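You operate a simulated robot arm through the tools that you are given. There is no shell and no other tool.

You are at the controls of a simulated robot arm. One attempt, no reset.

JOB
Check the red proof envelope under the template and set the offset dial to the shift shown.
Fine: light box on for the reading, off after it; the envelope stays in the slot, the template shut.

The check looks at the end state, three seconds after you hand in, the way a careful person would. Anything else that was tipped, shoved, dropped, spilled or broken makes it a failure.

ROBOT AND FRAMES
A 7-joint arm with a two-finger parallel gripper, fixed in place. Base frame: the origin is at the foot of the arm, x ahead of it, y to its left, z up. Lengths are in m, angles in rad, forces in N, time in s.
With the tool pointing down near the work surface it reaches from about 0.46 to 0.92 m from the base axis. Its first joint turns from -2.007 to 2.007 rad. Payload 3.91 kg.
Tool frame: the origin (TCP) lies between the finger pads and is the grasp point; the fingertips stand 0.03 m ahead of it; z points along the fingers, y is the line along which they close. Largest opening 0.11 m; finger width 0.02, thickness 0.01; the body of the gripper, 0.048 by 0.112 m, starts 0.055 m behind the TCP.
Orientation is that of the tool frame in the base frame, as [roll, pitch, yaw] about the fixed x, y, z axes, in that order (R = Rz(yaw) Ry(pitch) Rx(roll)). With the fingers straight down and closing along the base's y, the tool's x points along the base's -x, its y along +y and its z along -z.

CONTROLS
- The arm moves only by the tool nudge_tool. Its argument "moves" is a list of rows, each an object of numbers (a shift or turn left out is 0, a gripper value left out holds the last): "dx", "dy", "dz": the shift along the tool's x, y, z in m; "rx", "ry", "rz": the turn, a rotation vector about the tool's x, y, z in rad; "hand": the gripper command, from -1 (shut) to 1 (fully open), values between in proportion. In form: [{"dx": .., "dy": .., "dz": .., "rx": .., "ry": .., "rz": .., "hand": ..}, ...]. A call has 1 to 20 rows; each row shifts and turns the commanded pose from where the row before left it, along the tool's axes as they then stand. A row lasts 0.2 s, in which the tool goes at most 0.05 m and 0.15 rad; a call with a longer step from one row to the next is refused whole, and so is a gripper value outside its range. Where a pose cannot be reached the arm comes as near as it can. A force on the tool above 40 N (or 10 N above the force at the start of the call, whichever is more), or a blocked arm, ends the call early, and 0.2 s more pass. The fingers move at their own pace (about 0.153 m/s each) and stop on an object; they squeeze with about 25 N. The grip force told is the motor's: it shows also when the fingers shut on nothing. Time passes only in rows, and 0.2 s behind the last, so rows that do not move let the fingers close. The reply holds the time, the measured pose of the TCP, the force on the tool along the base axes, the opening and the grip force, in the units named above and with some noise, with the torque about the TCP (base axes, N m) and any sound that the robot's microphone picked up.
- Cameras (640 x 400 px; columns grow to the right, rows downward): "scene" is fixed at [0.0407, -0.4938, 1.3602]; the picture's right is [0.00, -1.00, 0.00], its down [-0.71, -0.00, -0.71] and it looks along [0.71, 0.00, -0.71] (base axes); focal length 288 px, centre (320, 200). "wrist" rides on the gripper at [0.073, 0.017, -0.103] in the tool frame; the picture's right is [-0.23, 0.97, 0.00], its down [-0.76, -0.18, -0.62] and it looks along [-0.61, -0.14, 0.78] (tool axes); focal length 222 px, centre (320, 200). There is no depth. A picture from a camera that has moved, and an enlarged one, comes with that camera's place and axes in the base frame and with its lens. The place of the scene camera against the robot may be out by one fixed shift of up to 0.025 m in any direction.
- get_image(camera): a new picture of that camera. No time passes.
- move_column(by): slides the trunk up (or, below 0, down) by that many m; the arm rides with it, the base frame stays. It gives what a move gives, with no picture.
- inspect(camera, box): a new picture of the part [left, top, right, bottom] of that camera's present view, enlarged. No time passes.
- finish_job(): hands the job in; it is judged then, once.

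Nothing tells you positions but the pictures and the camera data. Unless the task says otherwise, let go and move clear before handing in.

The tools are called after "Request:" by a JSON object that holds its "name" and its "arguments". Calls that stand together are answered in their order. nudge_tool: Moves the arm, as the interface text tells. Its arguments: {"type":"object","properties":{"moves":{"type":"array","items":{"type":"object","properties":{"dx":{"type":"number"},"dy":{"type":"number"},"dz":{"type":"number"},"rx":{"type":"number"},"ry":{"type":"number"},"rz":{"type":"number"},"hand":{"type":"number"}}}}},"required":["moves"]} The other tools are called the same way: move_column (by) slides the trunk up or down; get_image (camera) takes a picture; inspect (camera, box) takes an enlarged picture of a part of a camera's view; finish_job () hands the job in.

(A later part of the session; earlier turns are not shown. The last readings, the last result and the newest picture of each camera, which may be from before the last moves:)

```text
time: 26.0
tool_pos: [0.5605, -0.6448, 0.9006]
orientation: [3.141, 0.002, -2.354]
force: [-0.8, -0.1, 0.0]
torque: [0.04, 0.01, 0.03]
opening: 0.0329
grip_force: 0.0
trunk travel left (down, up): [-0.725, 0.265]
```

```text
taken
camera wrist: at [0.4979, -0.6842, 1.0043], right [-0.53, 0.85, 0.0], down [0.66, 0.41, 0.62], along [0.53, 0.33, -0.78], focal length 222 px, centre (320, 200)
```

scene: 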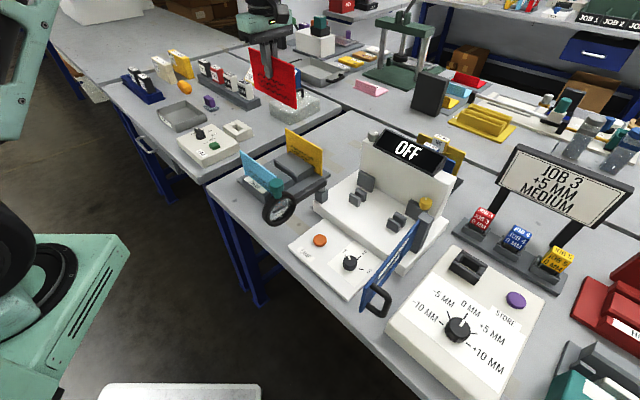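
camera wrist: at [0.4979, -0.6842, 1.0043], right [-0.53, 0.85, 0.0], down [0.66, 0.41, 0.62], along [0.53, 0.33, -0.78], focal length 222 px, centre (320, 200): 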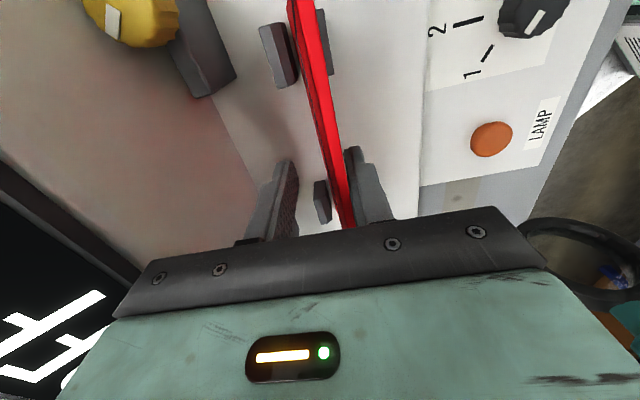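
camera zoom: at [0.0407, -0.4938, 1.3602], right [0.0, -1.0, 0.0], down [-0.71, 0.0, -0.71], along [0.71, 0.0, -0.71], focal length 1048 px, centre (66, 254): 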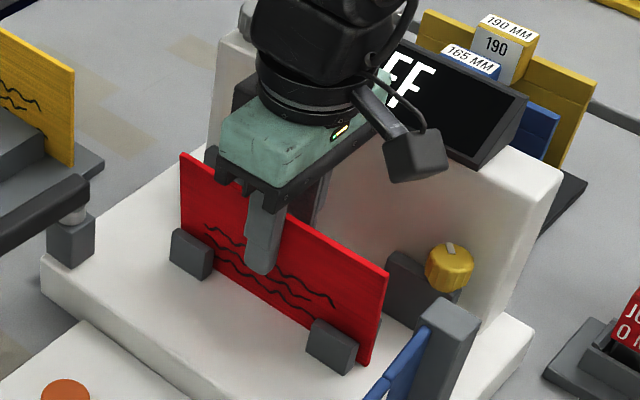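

After release the card tipped forward against the front finger, so I want it upright or leaning back before the template closes. I'll re-grip to straighten it with no vertical load, then release more gently.

Request:
{"name": "nudge_tool", "arguments": {"moves": [{"dz": -0.003}, {"hand": -0.7}, {"hand": -0.85}, {"hand": -1}, {"hand": -1}, {}]}}

Request:
{"name": "get_image", "arguments": {"camera": "wrist"}}

Request:
{"name": "inspect", "arguments": {"camera": "scene", "box": [320, 130, 460, 240]}}

```text
time: 27.4
tool_pos: [0.5595, -0.645, 0.9036]
orientation: [-3.141, 0.002, -2.354]
force: [0.6, -0.1, 0.5]
torque: [0.03, 0.03, 0.04]
opening: 0.0035
grip_force: 24.9
trunk travel left (down, up): [-0.725, 0.265]
```

```text
taken
camera wrist: at [0.4974, -0.6846, 1.0073], right [-0.53, 0.85, 0.0], down [0.66, 0.41, 0.62], along [0.53, 0.33, -0.78], focal length 222 px, centre (320, 200)
```

wrist: 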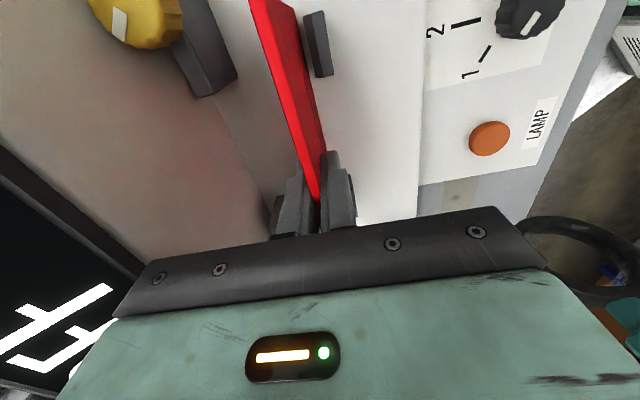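

```text
3.64 times, centred on (390, 185) of scene
camera zoom: at [0.0407, -0.4938, 1.3602], right [0.0, -1.0, 0.0], down [-0.71, 0.0, -0.71], along [0.71, 0.0, -0.71], focal length 1048 px, centre (66, 254)
```

zoom: 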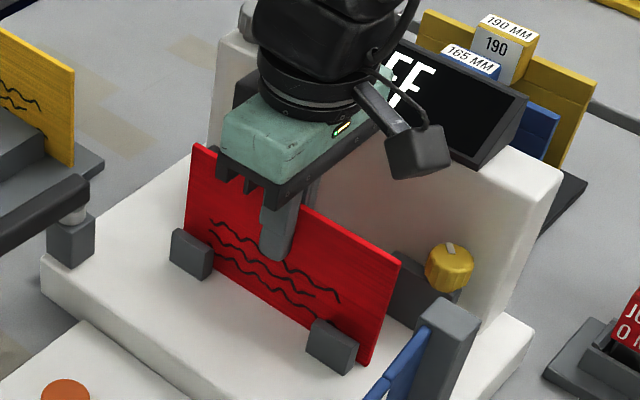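

The card is upright again with no load. I'll open slowly while shifting a few millimetres toward the wall, so that if it leans it leans back, and then open wider.

Request:
{"name": "nudge_tool", "arguments": {"moves": [{"hand": -0.9, "dy": -0.002}, {"hand": -0.85, "dy": -0.003}, {"hand": -0.78, "dy": -0.002}, {}, {}]}}

Request:
{"name": "get_image", "arguments": {"camera": "wrist"}}

Request:
{"name": "inspect", "arguments": {"camera": "scene", "box": [320, 130, 460, 240]}}

```text
time: 28.6
tool_pos: [0.5643, -0.648, 0.9037]
orientation: [3.141, 0.001, -2.353]
force: [0.1, -0.9, 0.8]
torque: [0.03, 0.01, 0.0]
opening: 0.0119
grip_force: 0.1
trunk travel left (down, up): [-0.725, 0.265]
```

```text
taken
camera wrist: at [0.5027, -0.6891, 1.0073], right [-0.53, 0.85, 0.0], down [0.66, 0.41, 0.62], along [0.53, 0.33, -0.78], focal length 222 px, centre (320, 200)
```

wrist: 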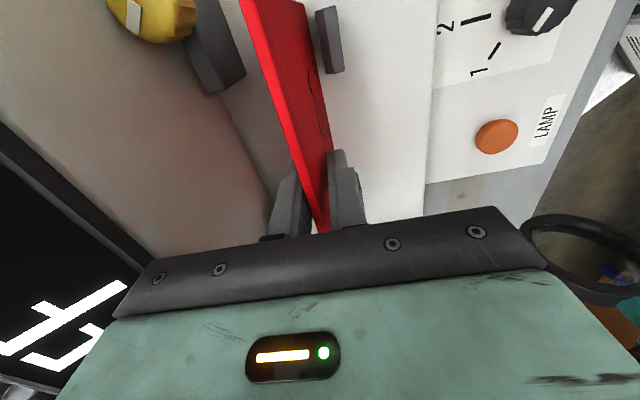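

```text
3.64 times, centred on (390, 185) of scene
camera zoom: at [0.0407, -0.4938, 1.3602], right [0.0, -1.0, 0.0], down [-0.71, 0.0, -0.71], along [0.71, 0.0, -0.71], focal length 1048 px, centre (66, 254)
```

zoom: 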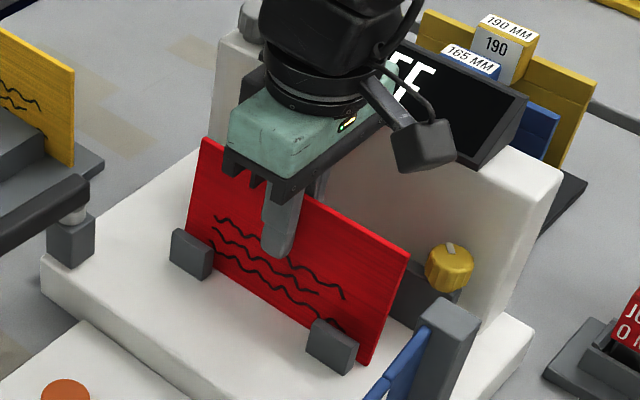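

The card now leans back. I'll open wider while recentring, then check it.

Request:
{"name": "nudge_tool", "arguments": {"moves": [{"hand": -0.6, "dy": 0.001}, {"hand": -0.45, "dy": 0.002}, {"hand": -0.25, "dy": 0.003}, {"hand": -0.1}, {}, {}]}}

Request:
{"name": "get_image", "arguments": {"camera": "wrist"}}

Request:
{"name": "inspect", "arguments": {"camera": "scene", "box": [320, 130, 460, 240]}}

```text
time: 30.0
tool_pos: [0.5596, -0.6449, 0.9047]
orientation: [-3.142, 0.002, -2.352]
force: [0.2, 0.1, -0.3]
torque: [0.01, 0.03, 0.0]
opening: 0.0496
grip_force: 0.1
trunk travel left (down, up): [-0.725, 0.265]
```

```text
taken
camera wrist: at [0.4983, -0.685, 1.0075], right [-0.53, 0.85, 0.0], down [0.66, 0.41, 0.62], along [0.53, 0.33, -0.78], focal length 222 px, centre (320, 200)
```

wrist: 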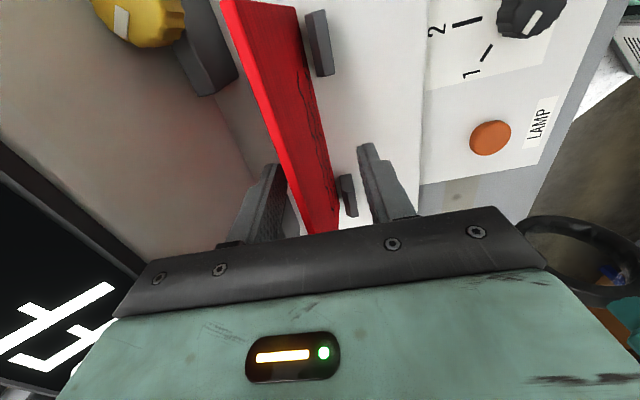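

```text
3.64 times, centred on (390, 185) of scene
camera zoom: at [0.0407, -0.4938, 1.3602], right [0.0, -1.0, 0.0], down [-0.71, 0.0, -0.71], along [0.71, 0.0, -0.71], focal length 1048 px, centre (66, 254)
```

zoom: 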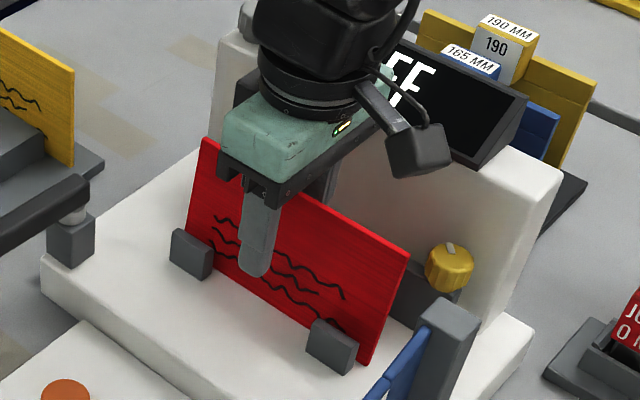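

The card sits in the slot with a slight backward lean. I'll rise straight up and clear.

Request:
{"name": "nudge_tool", "arguments": {"moves": [{"dz": -0.01}, {"dz": -0.015}, {"dz": -0.02}, {"dz": -0.03}, {"dz": -0.04}, {"dz": -0.04}, {"dz": -0.045}, {}]}}

Request:
{"name": "inspect", "arguments": {"camera": "scene", "box": [300, 110, 480, 260]}}

Request:
{"name": "get_image", "arguments": {"camera": "wrist"}}

```text
time: 31.8
tool_pos: [0.5602, -0.6447, 1.1018]
orientation: [3.14, 0.003, -2.352]
force: [-0.4, -0.4, 0.8]
torque: [-0.02, -0.01, -0.01]
opening: 0.0493
grip_force: 0.0
trunk travel left (down, up): [-0.725, 0.265]
```

```text
2.67 times, centred on (390, 185) of scene
camera zoom: at [0.0407, -0.4938, 1.3602], right [0.0, -1.0, 0.0], down [-0.71, 0.0, -0.71], along [0.71, 0.0, -0.71], focal length 769 px, centre (133, 240)
```

zoom: 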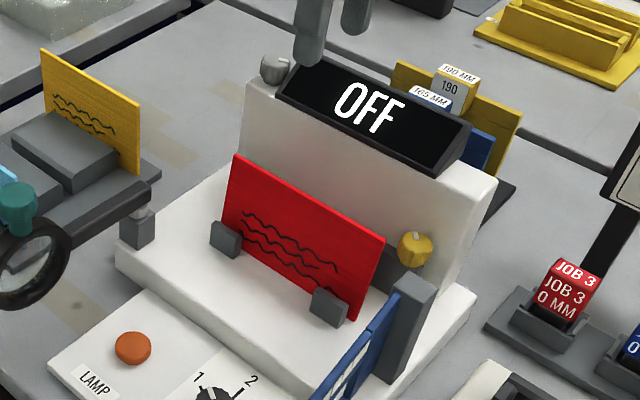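

```text
taken
camera wrist: at [0.4976, -0.6855, 1.2065], right [-0.53, 0.85, 0.0], down [0.66, 0.41, 0.62], along [0.53, 0.33, -0.78], focal length 222 px, centre (320, 200)
```

wrist: 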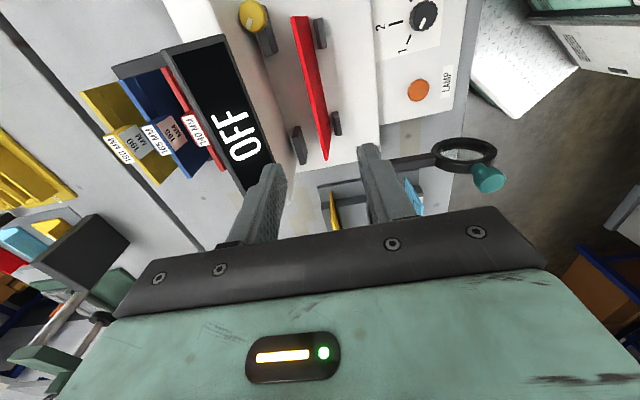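

The card is seated and upright in the slot. Next is the template, whose free end is near (0.29, -0.58) and spans z≈0.81 to 0.92. I'll move to its right side and look.

Request:
{"name": "nudge_tool", "arguments": {"moves": [{"dx": 0.0327, "dy": 0.0259}, {"dx": 0.0327, "dy": 0.0259}, {"dx": 0.0327, "dy": 0.0259}, {"dx": 0.0327, "dy": 0.0259}, {"dx": 0.0327, "dy": 0.0259}, {"dx": 0.0327, "dy": 0.0259}, {"dx": 0.0327, "dy": 0.0259}, {"hand": -1}, {}]}}

Request:
{"name": "get_image", "arguments": {"camera": "wrist"}}

Request:
{"name": "get_image", "arguments": {"camera": "scene"}}

```text
time: 33.8
tool_pos: [0.2723, -0.6792, 1.1038]
orientation: [3.141, 0.003, -2.355]
force: [1.8, -0.6, 0.5]
torque: [0.0, 0.0, 0.0]
opening: 0.0
grip_force: 25.1
trunk travel left (down, up): [-0.725, 0.265]
```

```text
taken
camera wrist: at [0.2096, -0.7202, 1.2075], right [-0.53, 0.85, 0.0], down [0.66, 0.41, 0.62], along [0.53, 0.33, -0.78], focal length 222 px, centre (320, 200)
```

wrist: 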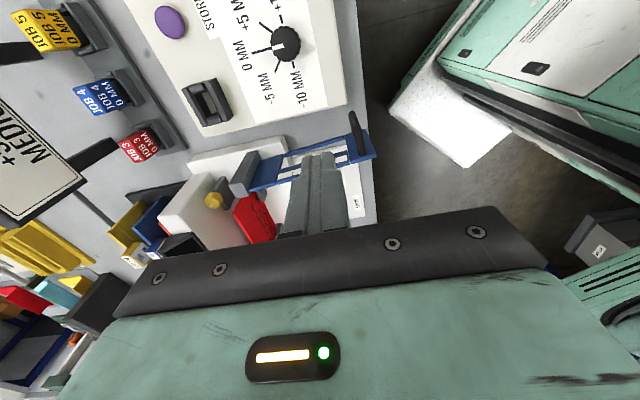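

```text
taken
```

scene: 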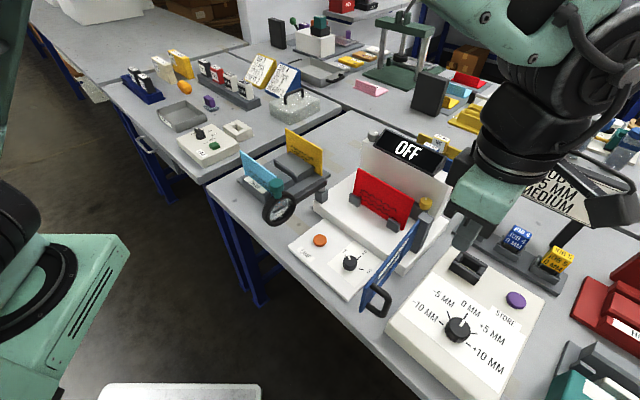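

Request:
{"name": "inspect", "arguments": {"camera": "wrist", "box": [170, 90, 400, 250]}}

Request:
{"name": "inspect", "arguments": {"camera": "wrist", "box": [120, 0, 380, 130]}}

Request:
{"name": "inspect", "arguments": {"camera": "scene", "box": [340, 200, 480, 330]}}

```text
2.50 times, centred on (285, 170) of wrist
camera zoom: at [0.2096, -0.7202, 1.2075], right [-0.53, 0.85, 0.0], down [0.66, 0.41, 0.62], along [0.53, 0.33, -0.78], focal length 555 px, centre (408, 275)
```

zoom: 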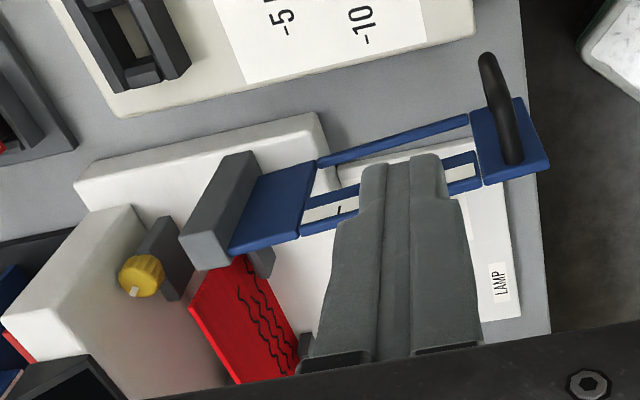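

```text
2.46 times, centred on (250, 65) of wrist
camera zoom: at [0.2096, -0.7202, 1.2075], right [-0.53, 0.85, 0.0], down [0.66, 0.41, 0.62], along [0.53, 0.33, -0.78], focal length 547 px, centre (492, 532)
```

zoom: 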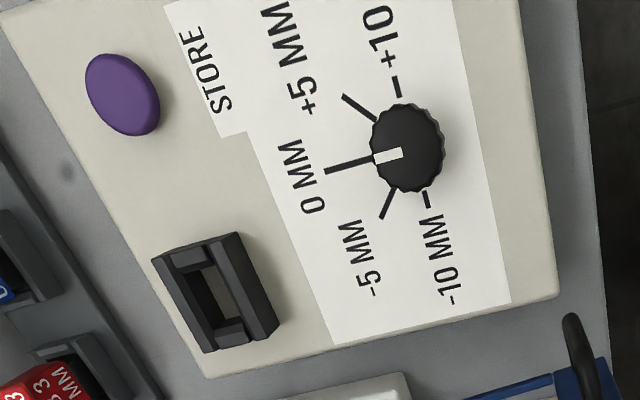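

```text
3.08 times, centred on (410, 265) of scene
camera zoom: at [0.0407, -0.4938, 1.3602], right [0.0, -1.0, 0.0], down [-0.71, 0.0, -0.71], along [0.71, 0.0, -0.71], focal length 887 px, centre (43, 0)
```

zoom: 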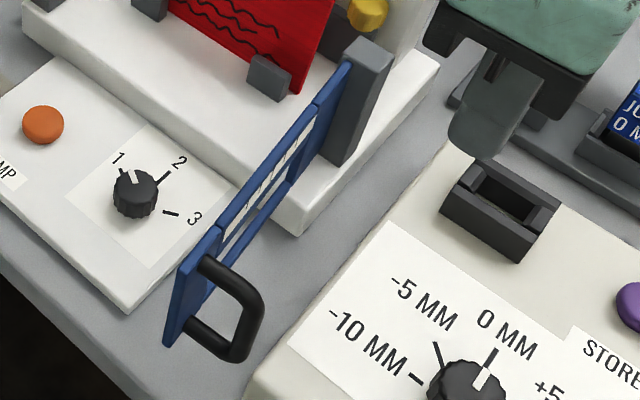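

The template is 90° open, with its hinge post near (0.436, -0.720) and post top about 0.935, and the offset dial reads 0 MM. I'll come down with closed fingers on the template's right face, just inside the handle, to push it shut along its arc.

Request:
{"name": "nudge_tool", "arguments": {"moves": [{"dx": -0.025}, {"dx": -0.02}, {"dz": 0.04}, {"dz": 0.04}, {"dz": 0.04}, {"dz": 0.03}, {}]}}

Request:
{"name": "get_image", "arguments": {"camera": "wrist"}}

Request:
{"name": "inspect", "arguments": {"camera": "scene", "box": [340, 180, 480, 330]}}

```text
time: 35.4
tool_pos: [0.3025, -0.6469, 0.9529]
orientation: [-3.141, -0.001, -2.353]
force: [0.0, 0.3, 0.1]
torque: [0.0, 0.01, -0.01]
opening: 0.0
grip_force: 25.4
trunk travel left (down, up): [-0.725, 0.265]
```

```text
taken
camera wrist: at [0.2405, -0.6869, 1.0566], right [-0.53, 0.85, 0.0], down [0.66, 0.41, 0.62], along [0.53, 0.33, -0.78], focal length 222 px, centre (320, 200)
```

wrist: 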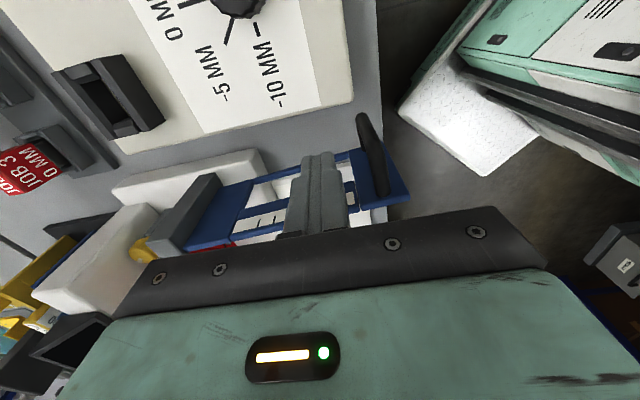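

```text
2.67 times, centred on (410, 255) of scene
camera zoom: at [0.0407, -0.4938, 1.3602], right [0.0, -1.0, 0.0], down [-0.71, 0.0, -0.71], along [0.71, 0.0, -0.71], focal length 769 px, centre (80, 53)
```

zoom: 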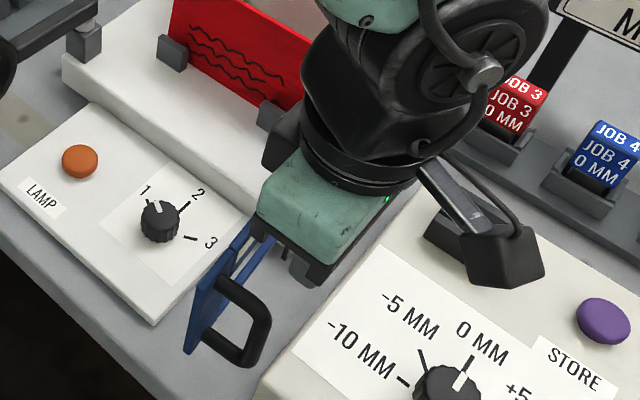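

Request:
{"name": "inspect", "arguments": {"camera": "wrist", "box": [180, 100, 420, 250]}}

```text
2.67 times, centred on (300, 175) of wrist
camera zoom: at [0.2405, -0.6869, 1.0566], right [-0.53, 0.85, 0.0], down [0.66, 0.41, 0.62], along [0.53, 0.33, -0.78], focal length 592 px, centre (373, 267)
```

zoom: 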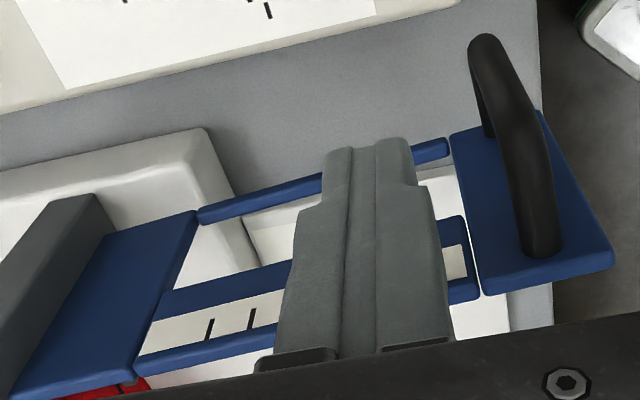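

The panel's right face runs from the hinge near (0.451, -0.707) at about 138°, and the solid end block starts at a radius of 0.17 m. I'll shift slightly toward the end block, descend to z≈0.88 and make contact.

Request:
{"name": "nudge_tool", "arguments": {"moves": [{"dy": 0.012}, {"dz": 0.025}, {"dz": 0.025}, {"dz": 0.022}, {}]}}

Request:
{"name": "get_image", "arguments": {"camera": "wrist"}}

Request:
{"name": "inspect", "arguments": {"camera": "scene", "box": [340, 180, 480, 330]}}

```text
time: 36.6
tool_pos: [0.2934, -0.6398, 0.879]
orientation: [-3.141, 0.003, -2.353]
force: [0.3, -0.8, -0.5]
torque: [-0.01, -0.02, 0.0]
opening: 0.0
grip_force: 25.3
trunk travel left (down, up): [-0.725, 0.265]
```

```text
taken
camera wrist: at [0.2317, -0.68, 0.9835], right [-0.53, 0.85, 0.0], down [0.66, 0.41, 0.62], along [0.53, 0.33, -0.78], focal length 222 px, centre (320, 200)
```

wrist: 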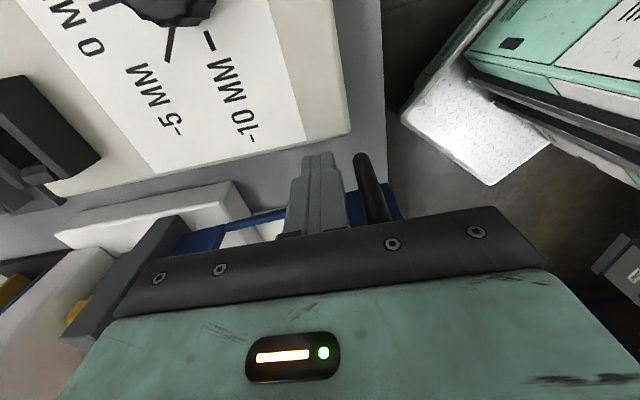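

```text
2.67 times, centred on (410, 255) of scene
camera zoom: at [0.0407, -0.4938, 1.3602], right [0.0, -1.0, 0.0], down [-0.71, 0.0, -0.71], along [0.71, 0.0, -0.71], focal length 769 px, centre (80, 53)
```

zoom: 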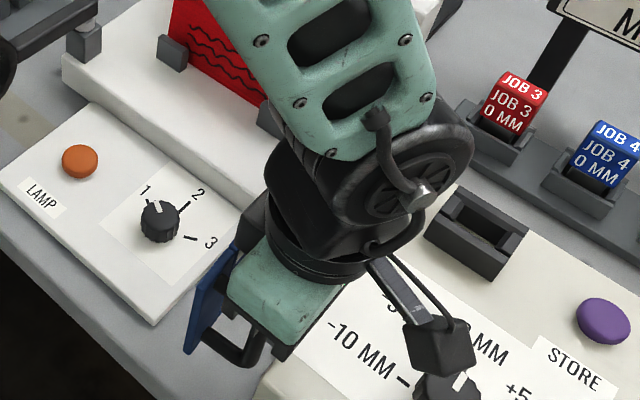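

Request:
{"name": "nudge_tool", "arguments": {"moves": [{"dx": -0.02}, {"dx": -0.015}, {"dx": -0.007}, {"dx": -0.013, "rz": 0.08}, {"dx": -0.013, "rz": 0.08}, {"dx": -0.013, "rz": 0.08}, {"dx": -0.013, "rz": 0.08}, {}]}}

Request:
{"name": "get_image", "arguments": {"camera": "wrist"}}

Request:
{"name": "get_image", "arguments": {"camera": "scene"}}

```text
time: 38.4
tool_pos: [0.3639, -0.5764, 0.8811]
orientation: [3.141, -0.002, -2.674]
force: [0.4, 0.0, 0.6]
torque: [-0.01, 0.01, -0.03]
opening: 0.0
grip_force: 24.9
trunk travel left (down, up): [-0.725, 0.265]
```

```text
taken
camera wrist: at [0.2923, -0.5953, 0.9852], right [-0.24, 0.97, 0.0], down [0.76, 0.18, 0.62], along [0.61, 0.15, -0.78], focal length 222 px, centre (320, 200)
```

wrist: 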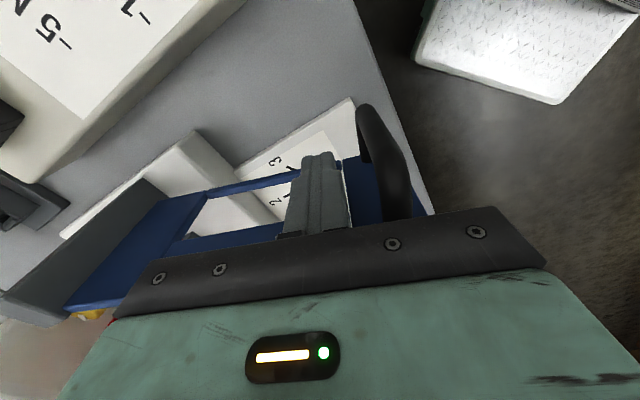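

```text
taken
```

scene: 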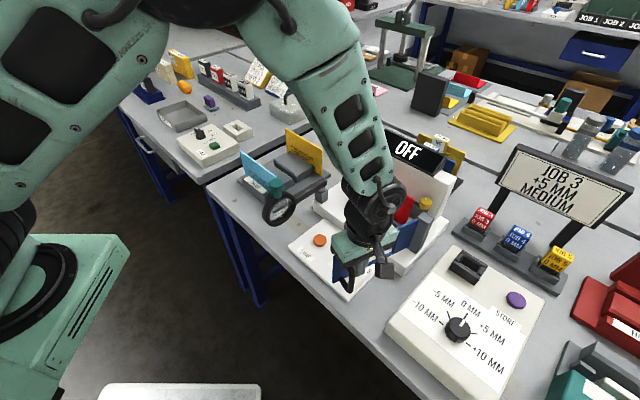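

The template is swinging with light force. I'll continue along the arc.

Request:
{"name": "nudge_tool", "arguments": {"moves": [{"dx": -0.013, "rz": 0.08}, {"dx": -0.013, "rz": 0.08}, {"dx": -0.013, "rz": 0.08}, {"dx": -0.013, "rz": 0.08}, {"dx": -0.013, "rz": 0.08}, {"dx": -0.013, "rz": 0.08}, {"dx": -0.013, "rz": 0.08}, {"dx": -0.013, "rz": 0.08}, {}]}}

Request:
{"name": "get_image", "arguments": {"camera": "wrist"}}

Request:
{"name": "get_image", "arguments": {"camera": "scene"}}

```text
time: 40.4
tool_pos: [0.465, -0.5583, 0.8817]
orientation: [-3.141, 0.0, 2.97]
force: [-0.7, 0.4, -0.7]
torque: [-0.01, 0.03, 0.0]
opening: 0.0
grip_force: 25.0
trunk travel left (down, up): [-0.725, 0.265]
```

```text
taken
camera wrist: at [0.3971, -0.5301, 0.9859], right [0.39, 0.92, 0.0], down [0.72, -0.31, 0.62], along [0.57, -0.24, -0.78], focal length 222 px, centre (320, 200)
```

wrist: 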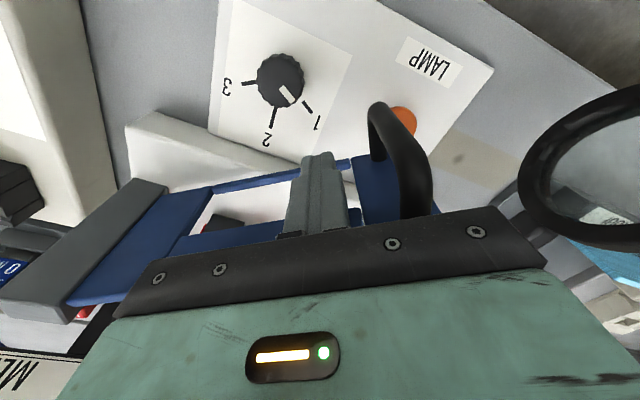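

```text
taken
```

scene: 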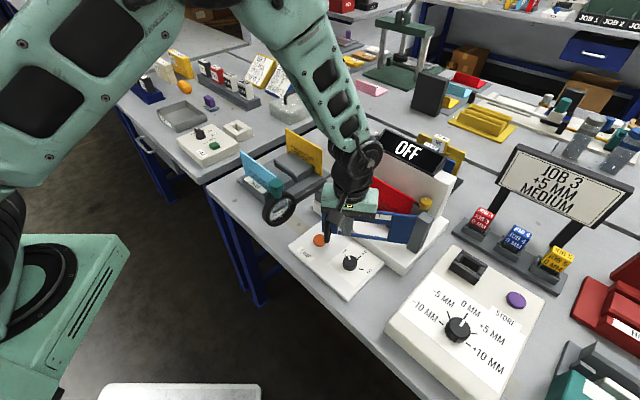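

Request:
{"name": "nudge_tool", "arguments": {"moves": [{"dx": -0.012, "dy": 0.002, "rz": 0.08}, {"dx": -0.012, "dy": 0.002, "rz": 0.08}, {"dx": -0.012, "dy": 0.002, "rz": 0.08}, {"dx": -0.012, "dy": 0.002, "rz": 0.08}, {"dx": -0.012, "dy": 0.001, "rz": 0.08}, {}]}}

Request:
{"name": "get_image", "arguments": {"camera": "wrist"}}

Request:
{"name": "inspect", "arguments": {"camera": "scene", "box": [290, 120, 470, 270]}}

```text
time: 41.8
tool_pos: [0.524, -0.5696, 0.8822]
orientation: [3.14, 0.001, 2.571]
force: [-0.2, 0.6, -0.3]
torque: [0.01, 0.06, -0.01]
opening: 0.0
grip_force: 24.6
trunk travel left (down, up): [-0.725, 0.265]
```

```text
taken
camera wrist: at [0.4731, -0.5159, 0.985], right [0.72, 0.7, 0.0], down [0.54, -0.56, 0.62], along [0.43, -0.45, -0.78], focal length 222 px, centre (320, 200)
```

wrist: 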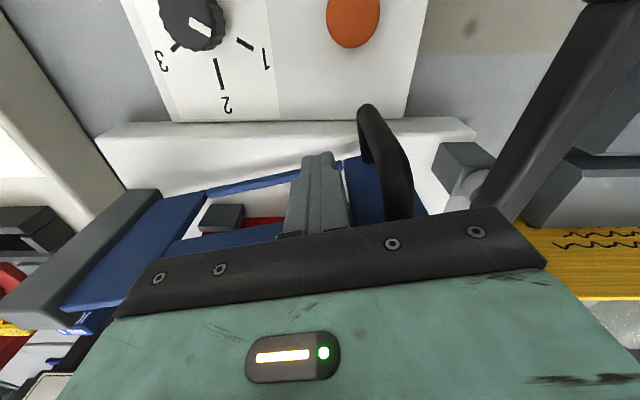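

```text
2.67 times, centred on (380, 195) of scene
camera zoom: at [0.0407, -0.4938, 1.3602], right [0.0, -1.0, 0.0], down [-0.71, 0.0, -0.71], along [0.71, 0.0, -0.71], focal length 769 px, centre (160, 213)
```

zoom: 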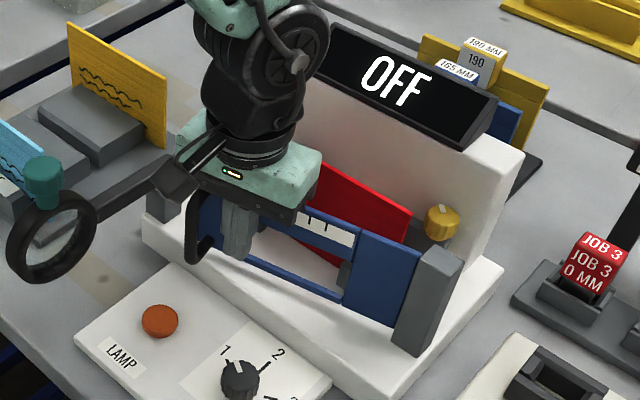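

Request:
{"name": "nudge_tool", "arguments": {"moves": [{"dx": -0.0085, "rz": 0.05}, {"dx": -0.0085, "rz": 0.05}, {"dx": -0.0085, "rz": 0.05}, {"dx": -0.006, "rz": 0.035}, {}]}}

Request:
{"name": "get_image", "arguments": {"camera": "wrist"}}

Request:
{"name": "inspect", "arguments": {"camera": "scene", "box": [290, 120, 470, 270]}}

```text
time: 43.0
tool_pos: [0.55, -0.5872, 0.8814]
orientation: [3.14, 0.001, 2.387]
force: [0.4, -0.3, -0.1]
torque: [0.02, 0.0, -0.04]
opening: 0.0002
grip_force: 24.9
trunk travel left (down, up): [-0.725, 0.265]
```

```text
taken
camera wrist: at [0.5095, -0.527, 0.9847], right [0.83, 0.55, 0.0], down [0.43, -0.65, 0.62], along [0.34, -0.52, -0.78], focal length 222 px, centre (320, 200)
```

wrist: 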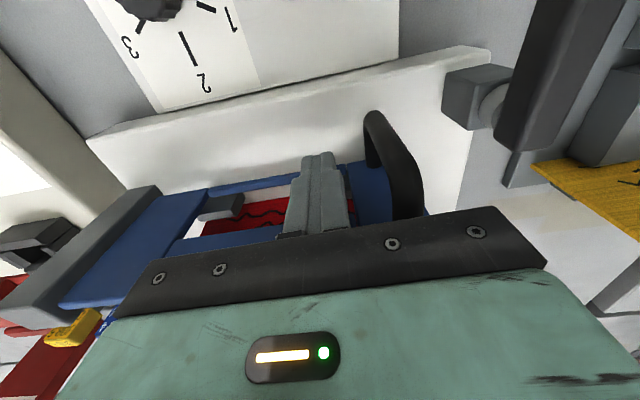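

```text
2.67 times, centred on (380, 195) of scene
camera zoom: at [0.0407, -0.4938, 1.3602], right [0.0, -1.0, 0.0], down [-0.71, 0.0, -0.71], along [0.71, 0.0, -0.71], focal length 769 px, centre (160, 213)
```

zoom: 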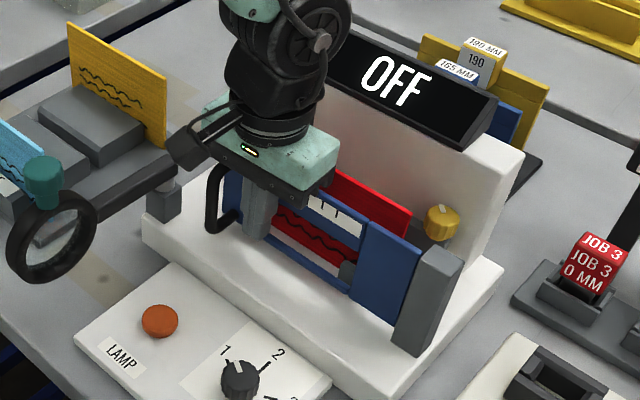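

Request:
{"name": "nudge_tool", "arguments": {"moves": [{"dx": -0.004, "rz": 0.025}, {"dx": -0.004, "rz": 0.02}, {}]}}

Request:
{"name": "inspect", "arguments": {"camera": "wrist", "box": [60, 30, 500, 300]}}

Request:
{"name": "inspect", "arguments": {"camera": "scene", "box": [320, 150, 450, 260]}}

```text
time: 43.8
tool_pos: [0.554, -0.5912, 0.8804]
orientation: [3.138, -0.005, 2.342]
force: [-20.6, 27.2, 2.2]
torque: [-1.25, -0.96, 0.34]
opening: 0.0001
grip_force: 24.8
trunk travel left (down, up): [-0.725, 0.265]
```

```text
1.45 times, centred on (280, 165) of wrist
camera zoom: at [0.516, -0.5279, 0.9853], right [0.86, 0.51, 0.0], down [0.4, -0.67, 0.62], along [0.32, -0.53, -0.79], focal length 323 px, centre (378, 251)
```

zoom: 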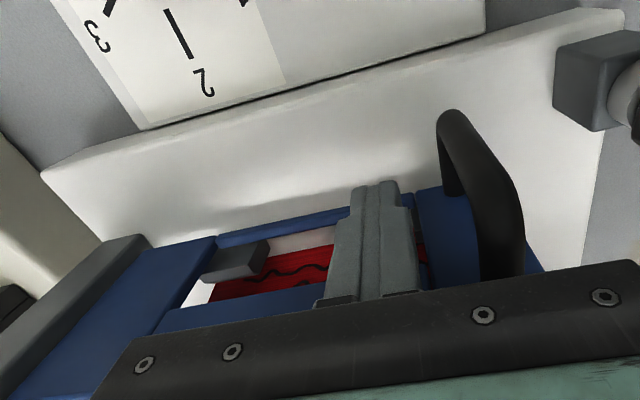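

```text
3.64 times, centred on (385, 205) of scene
camera zoom: at [0.0407, -0.4938, 1.3602], right [0.0, -1.0, 0.0], down [-0.71, 0.0, -0.71], along [0.71, 0.0, -0.71], focal length 1048 px, centre (84, 182)
```

zoom: 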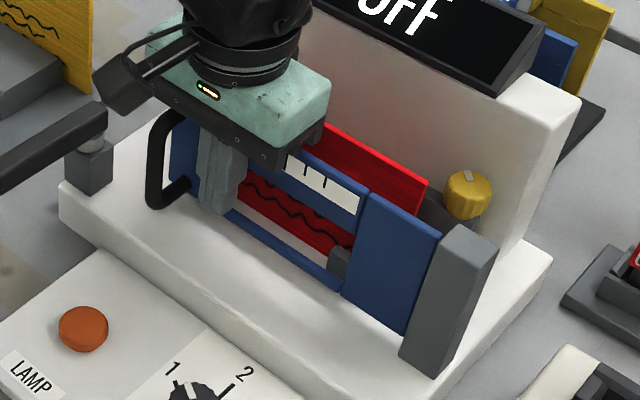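

The template reached its stop (about 34 N) parallel to the box, so it is shut. I'll back the fingers off toward the robot and see that it stays shut.

Request:
{"name": "nudge_tool", "arguments": {"moves": [{"dx": 0.006}, {"dx": 0.012}, {"dx": 0.02}, {"dx": 0.02}, {"dz": -0.03}, {"dz": -0.04}, {"dz": -0.04}, {"dz": -0.04}, {}]}}

Request:
{"name": "get_image", "arguments": {"camera": "wrist"}}

Request:
{"name": "inspect", "arguments": {"camera": "scene", "box": [300, 120, 460, 280]}}

```text
time: 45.8
tool_pos: [0.5146, -0.5514, 1.0298]
orientation: [3.139, 0.001, 2.341]
force: [-0.4, -0.4, 0.9]
torque: [0.04, 0.02, 0.04]
opening: 0.0
grip_force: 24.7
trunk travel left (down, up): [-0.725, 0.265]
```

```text
taken
camera wrist: at [0.4762, -0.4889, 1.1338], right [0.86, 0.51, 0.0], down [0.4, -0.67, 0.62], along [0.32, -0.53, -0.78], focal length 222 px, centre (320, 200)
```

wrist: 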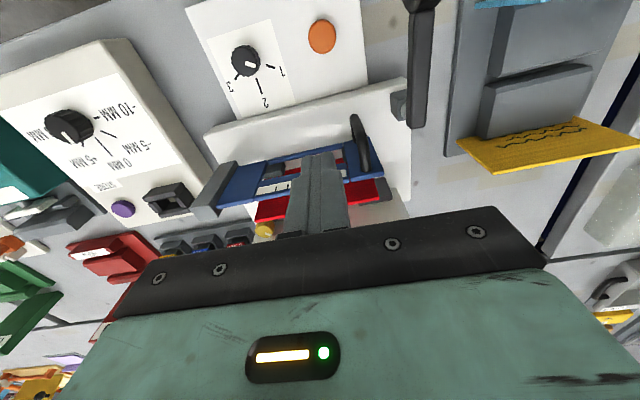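

```text
2.50 times, centred on (380, 200) of scene
camera zoom: at [0.0407, -0.4938, 1.3602], right [0.0, -1.0, 0.0], down [-0.71, 0.0, -0.71], along [0.71, 0.0, -0.71], focal length 721 px, centre (170, 200)
```

zoom: 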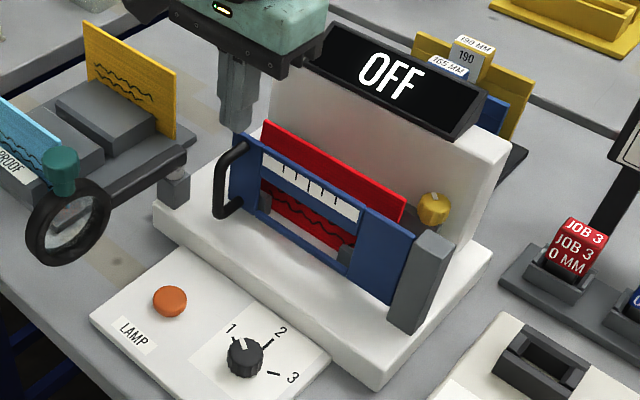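

The template is shut over the card and its window scale has five marks. Next I'll press the orange LAMP button at about (0.485, -0.500, 0.783) with closed fingers.

Request:
{"name": "nudge_tool", "arguments": {"moves": [{"dx": 0.029, "dy": 0.0073}, {"dx": 0.0285, "dy": 0.0073}, {"dz": 0.04}, {"dz": 0.04}, {"dz": 0.04}, {"dz": 0.04}, {"dz": 0.03}, {}]}}

Request:
{"name": "get_image", "arguments": {"camera": "wrist"}}

Request:
{"name": "inspect", "arguments": {"camera": "scene", "box": [250, 130, 460, 310]}}

```text
time: 47.6
tool_pos: [0.4851, -0.5012, 0.841]
orientation: [3.139, 0.001, 2.341]
force: [-0.1, 0.0, 0.2]
torque: [0.0, 0.02, -0.03]
opening: 0.0001
grip_force: 25.4
trunk travel left (down, up): [-0.725, 0.265]
```

```text
taken
camera wrist: at [0.4481, -0.4367, 0.9462], right [0.86, 0.52, 0.0], down [0.4, -0.67, 0.62], along [0.32, -0.53, -0.78], focal length 222 px, centre (320, 200)
```

wrist: 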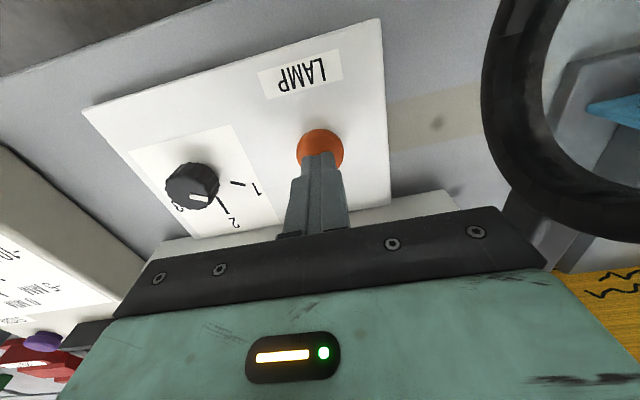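

```text
2.22 times, centred on (355, 220) of scene
camera zoom: at [0.0407, -0.4938, 1.3602], right [0.0, -1.0, 0.0], down [-0.71, 0.0, -0.71], along [0.71, 0.0, -0.71], focal length 641 px, centre (242, 156)
```

zoom: 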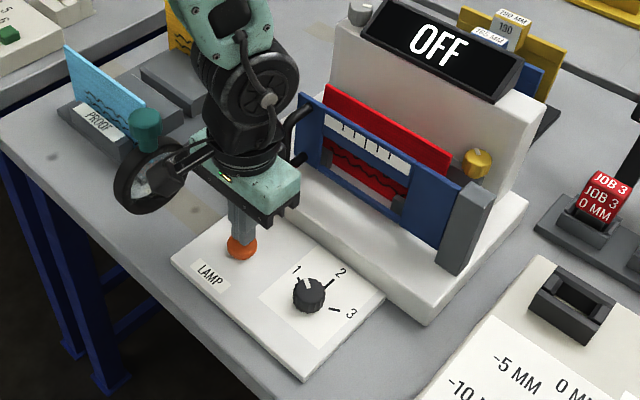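

Request:
{"name": "nudge_tool", "arguments": {"moves": [{"dz": 0.008}, {"dz": 0.006}, {"dz": 0.004}, {}]}}

Request:
{"name": "inspect", "arguments": {"camera": "scene", "box": [250, 130, 460, 310]}}

```text
time: 48.6
tool_pos: [0.4853, -0.5003, 0.8261]
orientation: [-3.141, 0.003, 2.34]
force: [0.6, 4.1, 38.0]
torque: [0.19, 0.02, -0.06]
opening: 0.0
grip_force: 25.0
trunk travel left (down, up): [-0.725, 0.265]
heard: click
```

```text
2.22 times, centred on (355, 220) of scene
camera zoom: at [0.0407, -0.4938, 1.3602], right [0.0, -1.0, 0.0], down [-0.71, 0.0, -0.71], along [0.71, 0.0, -0.71], focal length 641 px, centre (242, 156)
```

zoom: 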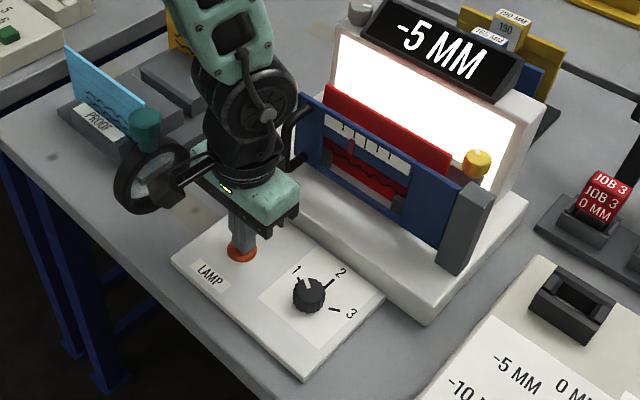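

A click: the light box is on and the display reads -5 MM. I'll ease off the button and check the reading closely.

Request:
{"name": "nudge_tool", "arguments": {"moves": [{"dz": -0.006}, {"dz": -0.012}, {"dz": -0.02}, {}]}}

Request:
{"name": "inspect", "arguments": {"camera": "scene", "box": [340, 120, 450, 190]}}

Request:
{"name": "inspect", "arguments": {"camera": "scene", "box": [330, 150, 430, 240]}}

```text
time: 49.6
tool_pos: [0.4838, -0.5014, 0.862]
orientation: [3.139, 0.0, 2.339]
force: [-0.9, 0.1, 0.1]
torque: [0.0, -0.03, 0.03]
opening: 0.0
grip_force: 25.1
trunk travel left (down, up): [-0.725, 0.265]
```

```text
5.71 times, centred on (395, 155) of scene
camera zoom: at [0.0407, -0.4938, 1.3602], right [0.0, -1.0, 0.0], down [-0.71, 0.0, -0.71], along [0.71, 0.0, -0.71], focal length 1647 px, centre (-109, 457)
```

zoom: 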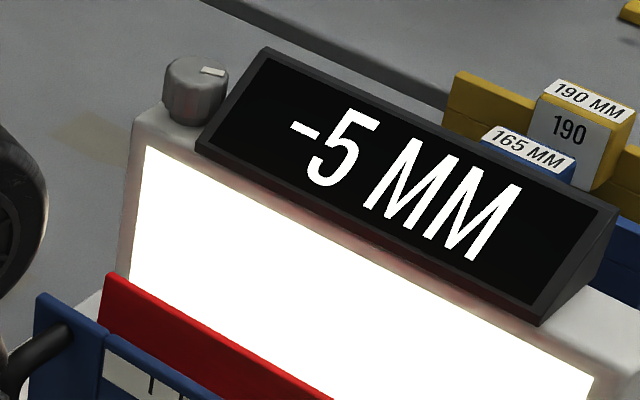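

```text
4.44 times, centred on (380, 195) of scene
camera zoom: at [0.0407, -0.4938, 1.3602], right [0.0, -1.0, 0.0], down [-0.71, 0.0, -0.71], along [0.71, 0.0, -0.71], focal length 1281 px, centre (53, 222)
```

zoom: 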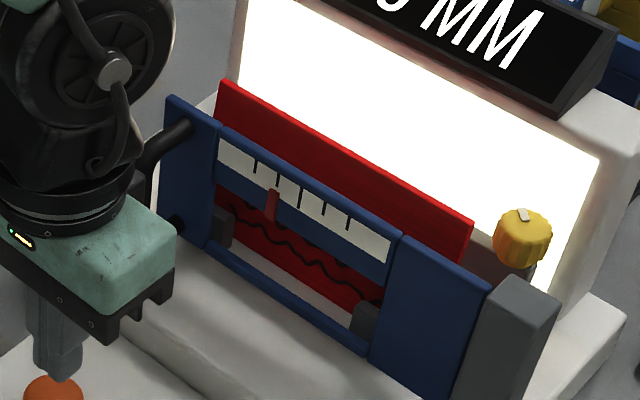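

The reading is confirmed at -5 MM, and the red marker is under the second tick. I'll press LAMP again to switch the light box off.

Request:
{"name": "nudge_tool", "arguments": {"moves": [{"dz": 0.015}, {"dz": 0.01}, {"dz": 0.006}, {"dz": 0.004}, {"dz": 0.003}, {}]}}

Request:
{"name": "inspect", "arguments": {"camera": "scene", "box": [250, 130, 460, 310]}}

```text
time: 51.0
tool_pos: [0.4847, -0.5005, 0.8275]
orientation: [-3.141, 0.007, 2.341]
force: [-2.4, 1.0, 39.3]
torque: [0.09, 0.06, -0.06]
opening: 0.0
grip_force: 25.2
trunk travel left (down, up): [-0.725, 0.265]
heard: click
```

```text
2.22 times, centred on (355, 220) of scene
camera zoom: at [0.0407, -0.4938, 1.3602], right [0.0, -1.0, 0.0], down [-0.71, 0.0, -0.71], along [0.71, 0.0, -0.71], focal length 641 px, centre (242, 156)
```

zoom: 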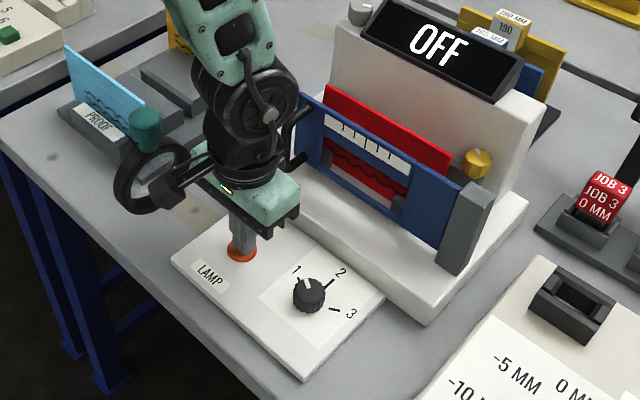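

The lamp is off. The dial's tick angles are spaced 45°, so from 0 to -5 MM is +45° (counter-clockwise from above), and the dial is near (0.254, -0.748). I'll rise and move above it with the fingers opened.

Request:
{"name": "nudge_tool", "arguments": {"moves": [{"dz": -0.006}, {"dz": -0.02}, {"dz": -0.04}, {"dz": -0.045}, {"dz": -0.045}, {"dx": -0.0021, "dy": -0.0423}, {"dx": -0.0021, "dy": -0.0423}, {"dx": -0.0021, "dy": -0.0423}, {"dx": -0.0021, "dy": -0.0423}, {"dx": -0.0021, "dy": -0.0423}, {"dx": -0.0021, "dy": -0.0423}, {"dx": -0.0021, "dy": -0.0423}, {"dx": -0.0021, "dy": -0.0423}, {"hand": 0.35}, {}]}}

Request:
{"name": "get_image", "arguments": {"camera": "wrist"}}

Request:
{"name": "get_image", "arguments": {"camera": "scene"}}

```text
time: 54.2
tool_pos: [0.2537, -0.7494, 0.9775]
orientation: [3.14, 0.001, 2.34]
force: [0.2, -0.6, 0.5]
torque: [0.02, 0.04, 0.01]
opening: 0.0741
grip_force: 0.1
trunk travel left (down, up): [-0.725, 0.265]
```

```text
taken
camera wrist: at [0.2161, -0.6854, 1.0819], right [0.86, 0.51, 0.0], down [0.4, -0.67, 0.62], along [0.32, -0.53, -0.78], focal length 222 px, centre (320, 200)
```

wrist: 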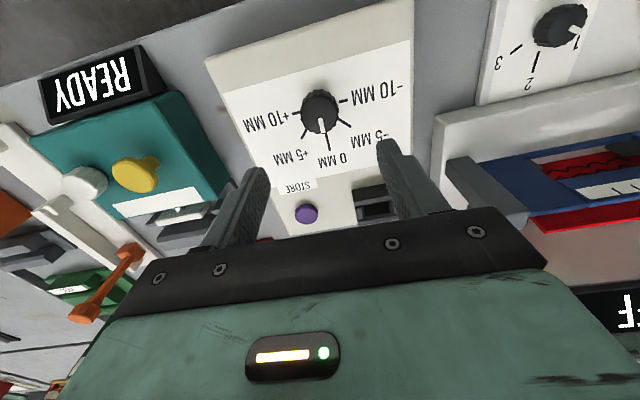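

```text
taken
```

scene: 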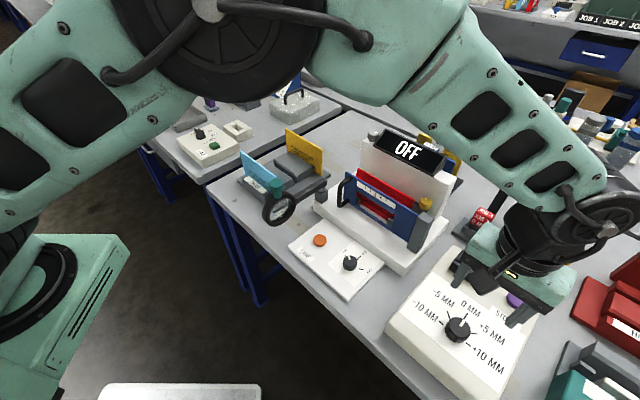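

Request:
{"name": "inspect", "arguments": {"camera": "wrist", "box": [230, 50, 430, 190]}}

```text
2.86 times, centred on (330, 120) of wrist
camera zoom: at [0.2161, -0.6854, 1.0819], right [0.86, 0.51, 0.0], down [0.4, -0.67, 0.62], along [0.32, -0.53, -0.78], focal length 635 px, centre (291, 429)
```

zoom: 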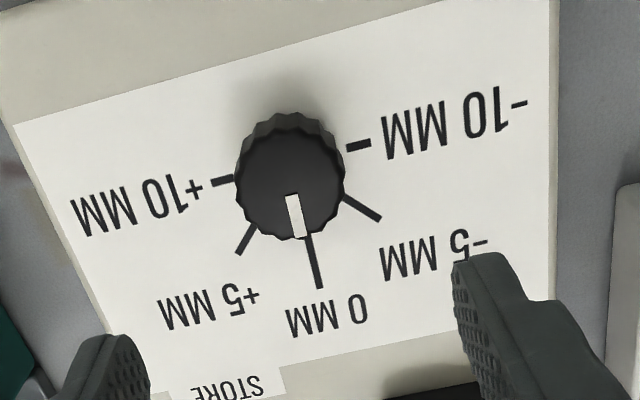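

The dial centre refines to about (0.2525, -0.7472), with the panel near z≈0.83 and the knob top near 0.855. I'll descend carefully with the fingers straddling the knob.

Request:
{"name": "nudge_tool", "arguments": {"moves": [{"dx": 0.0024, "dy": 0.0007, "dz": 0.03}, {"dz": 0.03}, {"dz": 0.03}, {}]}}

Request:
{"name": "get_image", "arguments": {"camera": "wrist"}}

Request:
{"name": "inspect", "arguments": {"camera": "scene", "box": [400, 240, 540, 380]}}

```text
time: 55.2
tool_pos: [0.2539, -0.7453, 0.8879]
orientation: [3.14, 0.001, 2.341]
force: [0.7, 0.1, -0.6]
torque: [-0.01, 0.02, 0.0]
opening: 0.0743
grip_force: 0.0
trunk travel left (down, up): [-0.725, 0.265]
```

```text
taken
camera wrist: at [0.2168, -0.6828, 0.9933], right [0.86, 0.51, 0.0], down [0.4, -0.67, 0.62], along [0.32, -0.53, -0.78], focal length 222 px, centre (320, 200)
```

wrist: 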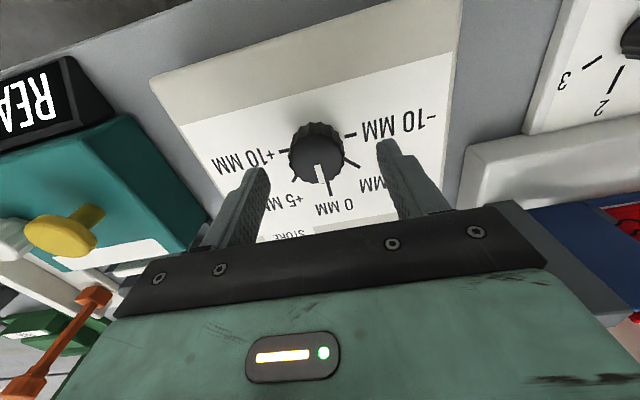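

```text
2.86 times, centred on (470, 310) of scene
camera zoom: at [0.0407, -0.4938, 1.3602], right [0.0, -1.0, 0.0], down [-0.71, 0.0, -0.71], along [0.71, 0.0, -0.71], focal length 824 px, centre (-109, -114)
```

zoom: 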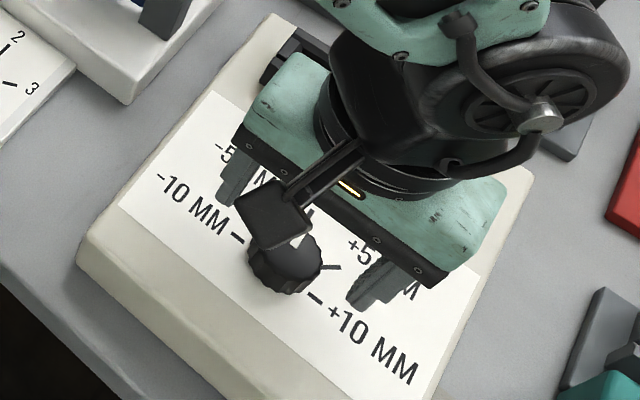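

Request:
{"name": "inspect", "arguments": {"camera": "wrist", "box": [220, 90, 430, 240]}}

```text
2.67 times, centred on (325, 165) of wrist
camera zoom: at [0.2168, -0.6828, 0.9933], right [0.86, 0.51, 0.0], down [0.4, -0.67, 0.62], along [0.32, -0.53, -0.78], focal length 592 px, centre (307, 293)
```

zoom: 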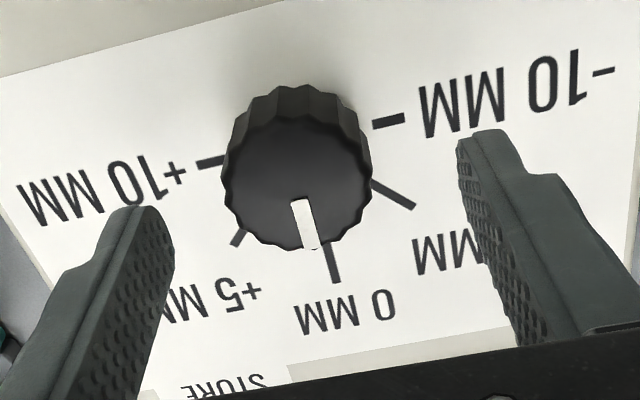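

The knob top is at about z=0.86, centred within about 2 mm of the gripper. I'll make the small correction, descend 16 mm and close on the knob.

Request:
{"name": "nudge_tool", "arguments": {"moves": [{"dx": 0.001, "dy": -0.002, "dz": 0.006}, {"dz": 0.006}, {"dz": 0.004}, {}]}}

Request:
{"name": "inspect", "arguments": {"camera": "wrist", "box": [220, 90, 430, 240]}}

Request:
{"name": "inspect", "arguments": {"camera": "scene", "box": [400, 240, 540, 380]}}

```text
time: 56.2
tool_pos: [0.2497, -0.7471, 0.8741]
orientation: [3.14, -0.001, 2.341]
force: [-0.8, -0.6, -0.3]
torque: [-0.02, 0.0, 0.01]
opening: 0.0742
grip_force: 0.1
trunk travel left (down, up): [-0.725, 0.265]
```

```text
2.67 times, centred on (325, 165) of wrist
camera zoom: at [0.213, -0.6837, 0.9774], right [0.86, 0.52, 0.0], down [0.4, -0.67, 0.62], along [0.32, -0.53, -0.78], focal length 592 px, centre (307, 293)
```

zoom: 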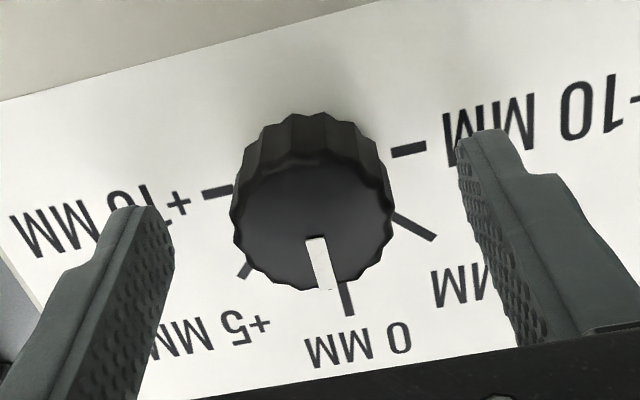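

```text
2.86 times, centred on (470, 310) of scene
camera zoom: at [0.0407, -0.4938, 1.3602], right [0.0, -1.0, 0.0], down [-0.71, 0.0, -0.71], along [0.71, 0.0, -0.71], focal length 824 px, centre (-109, -114)
```

zoom: 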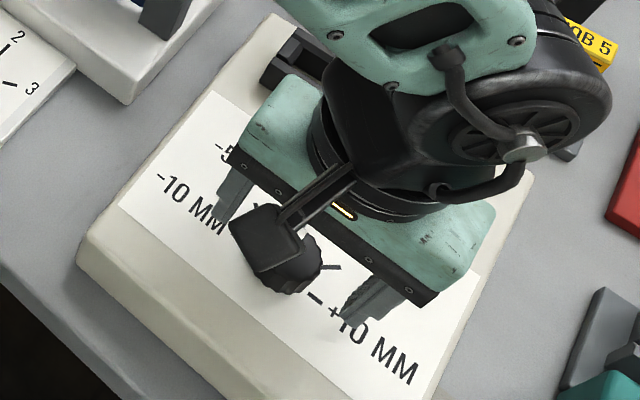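

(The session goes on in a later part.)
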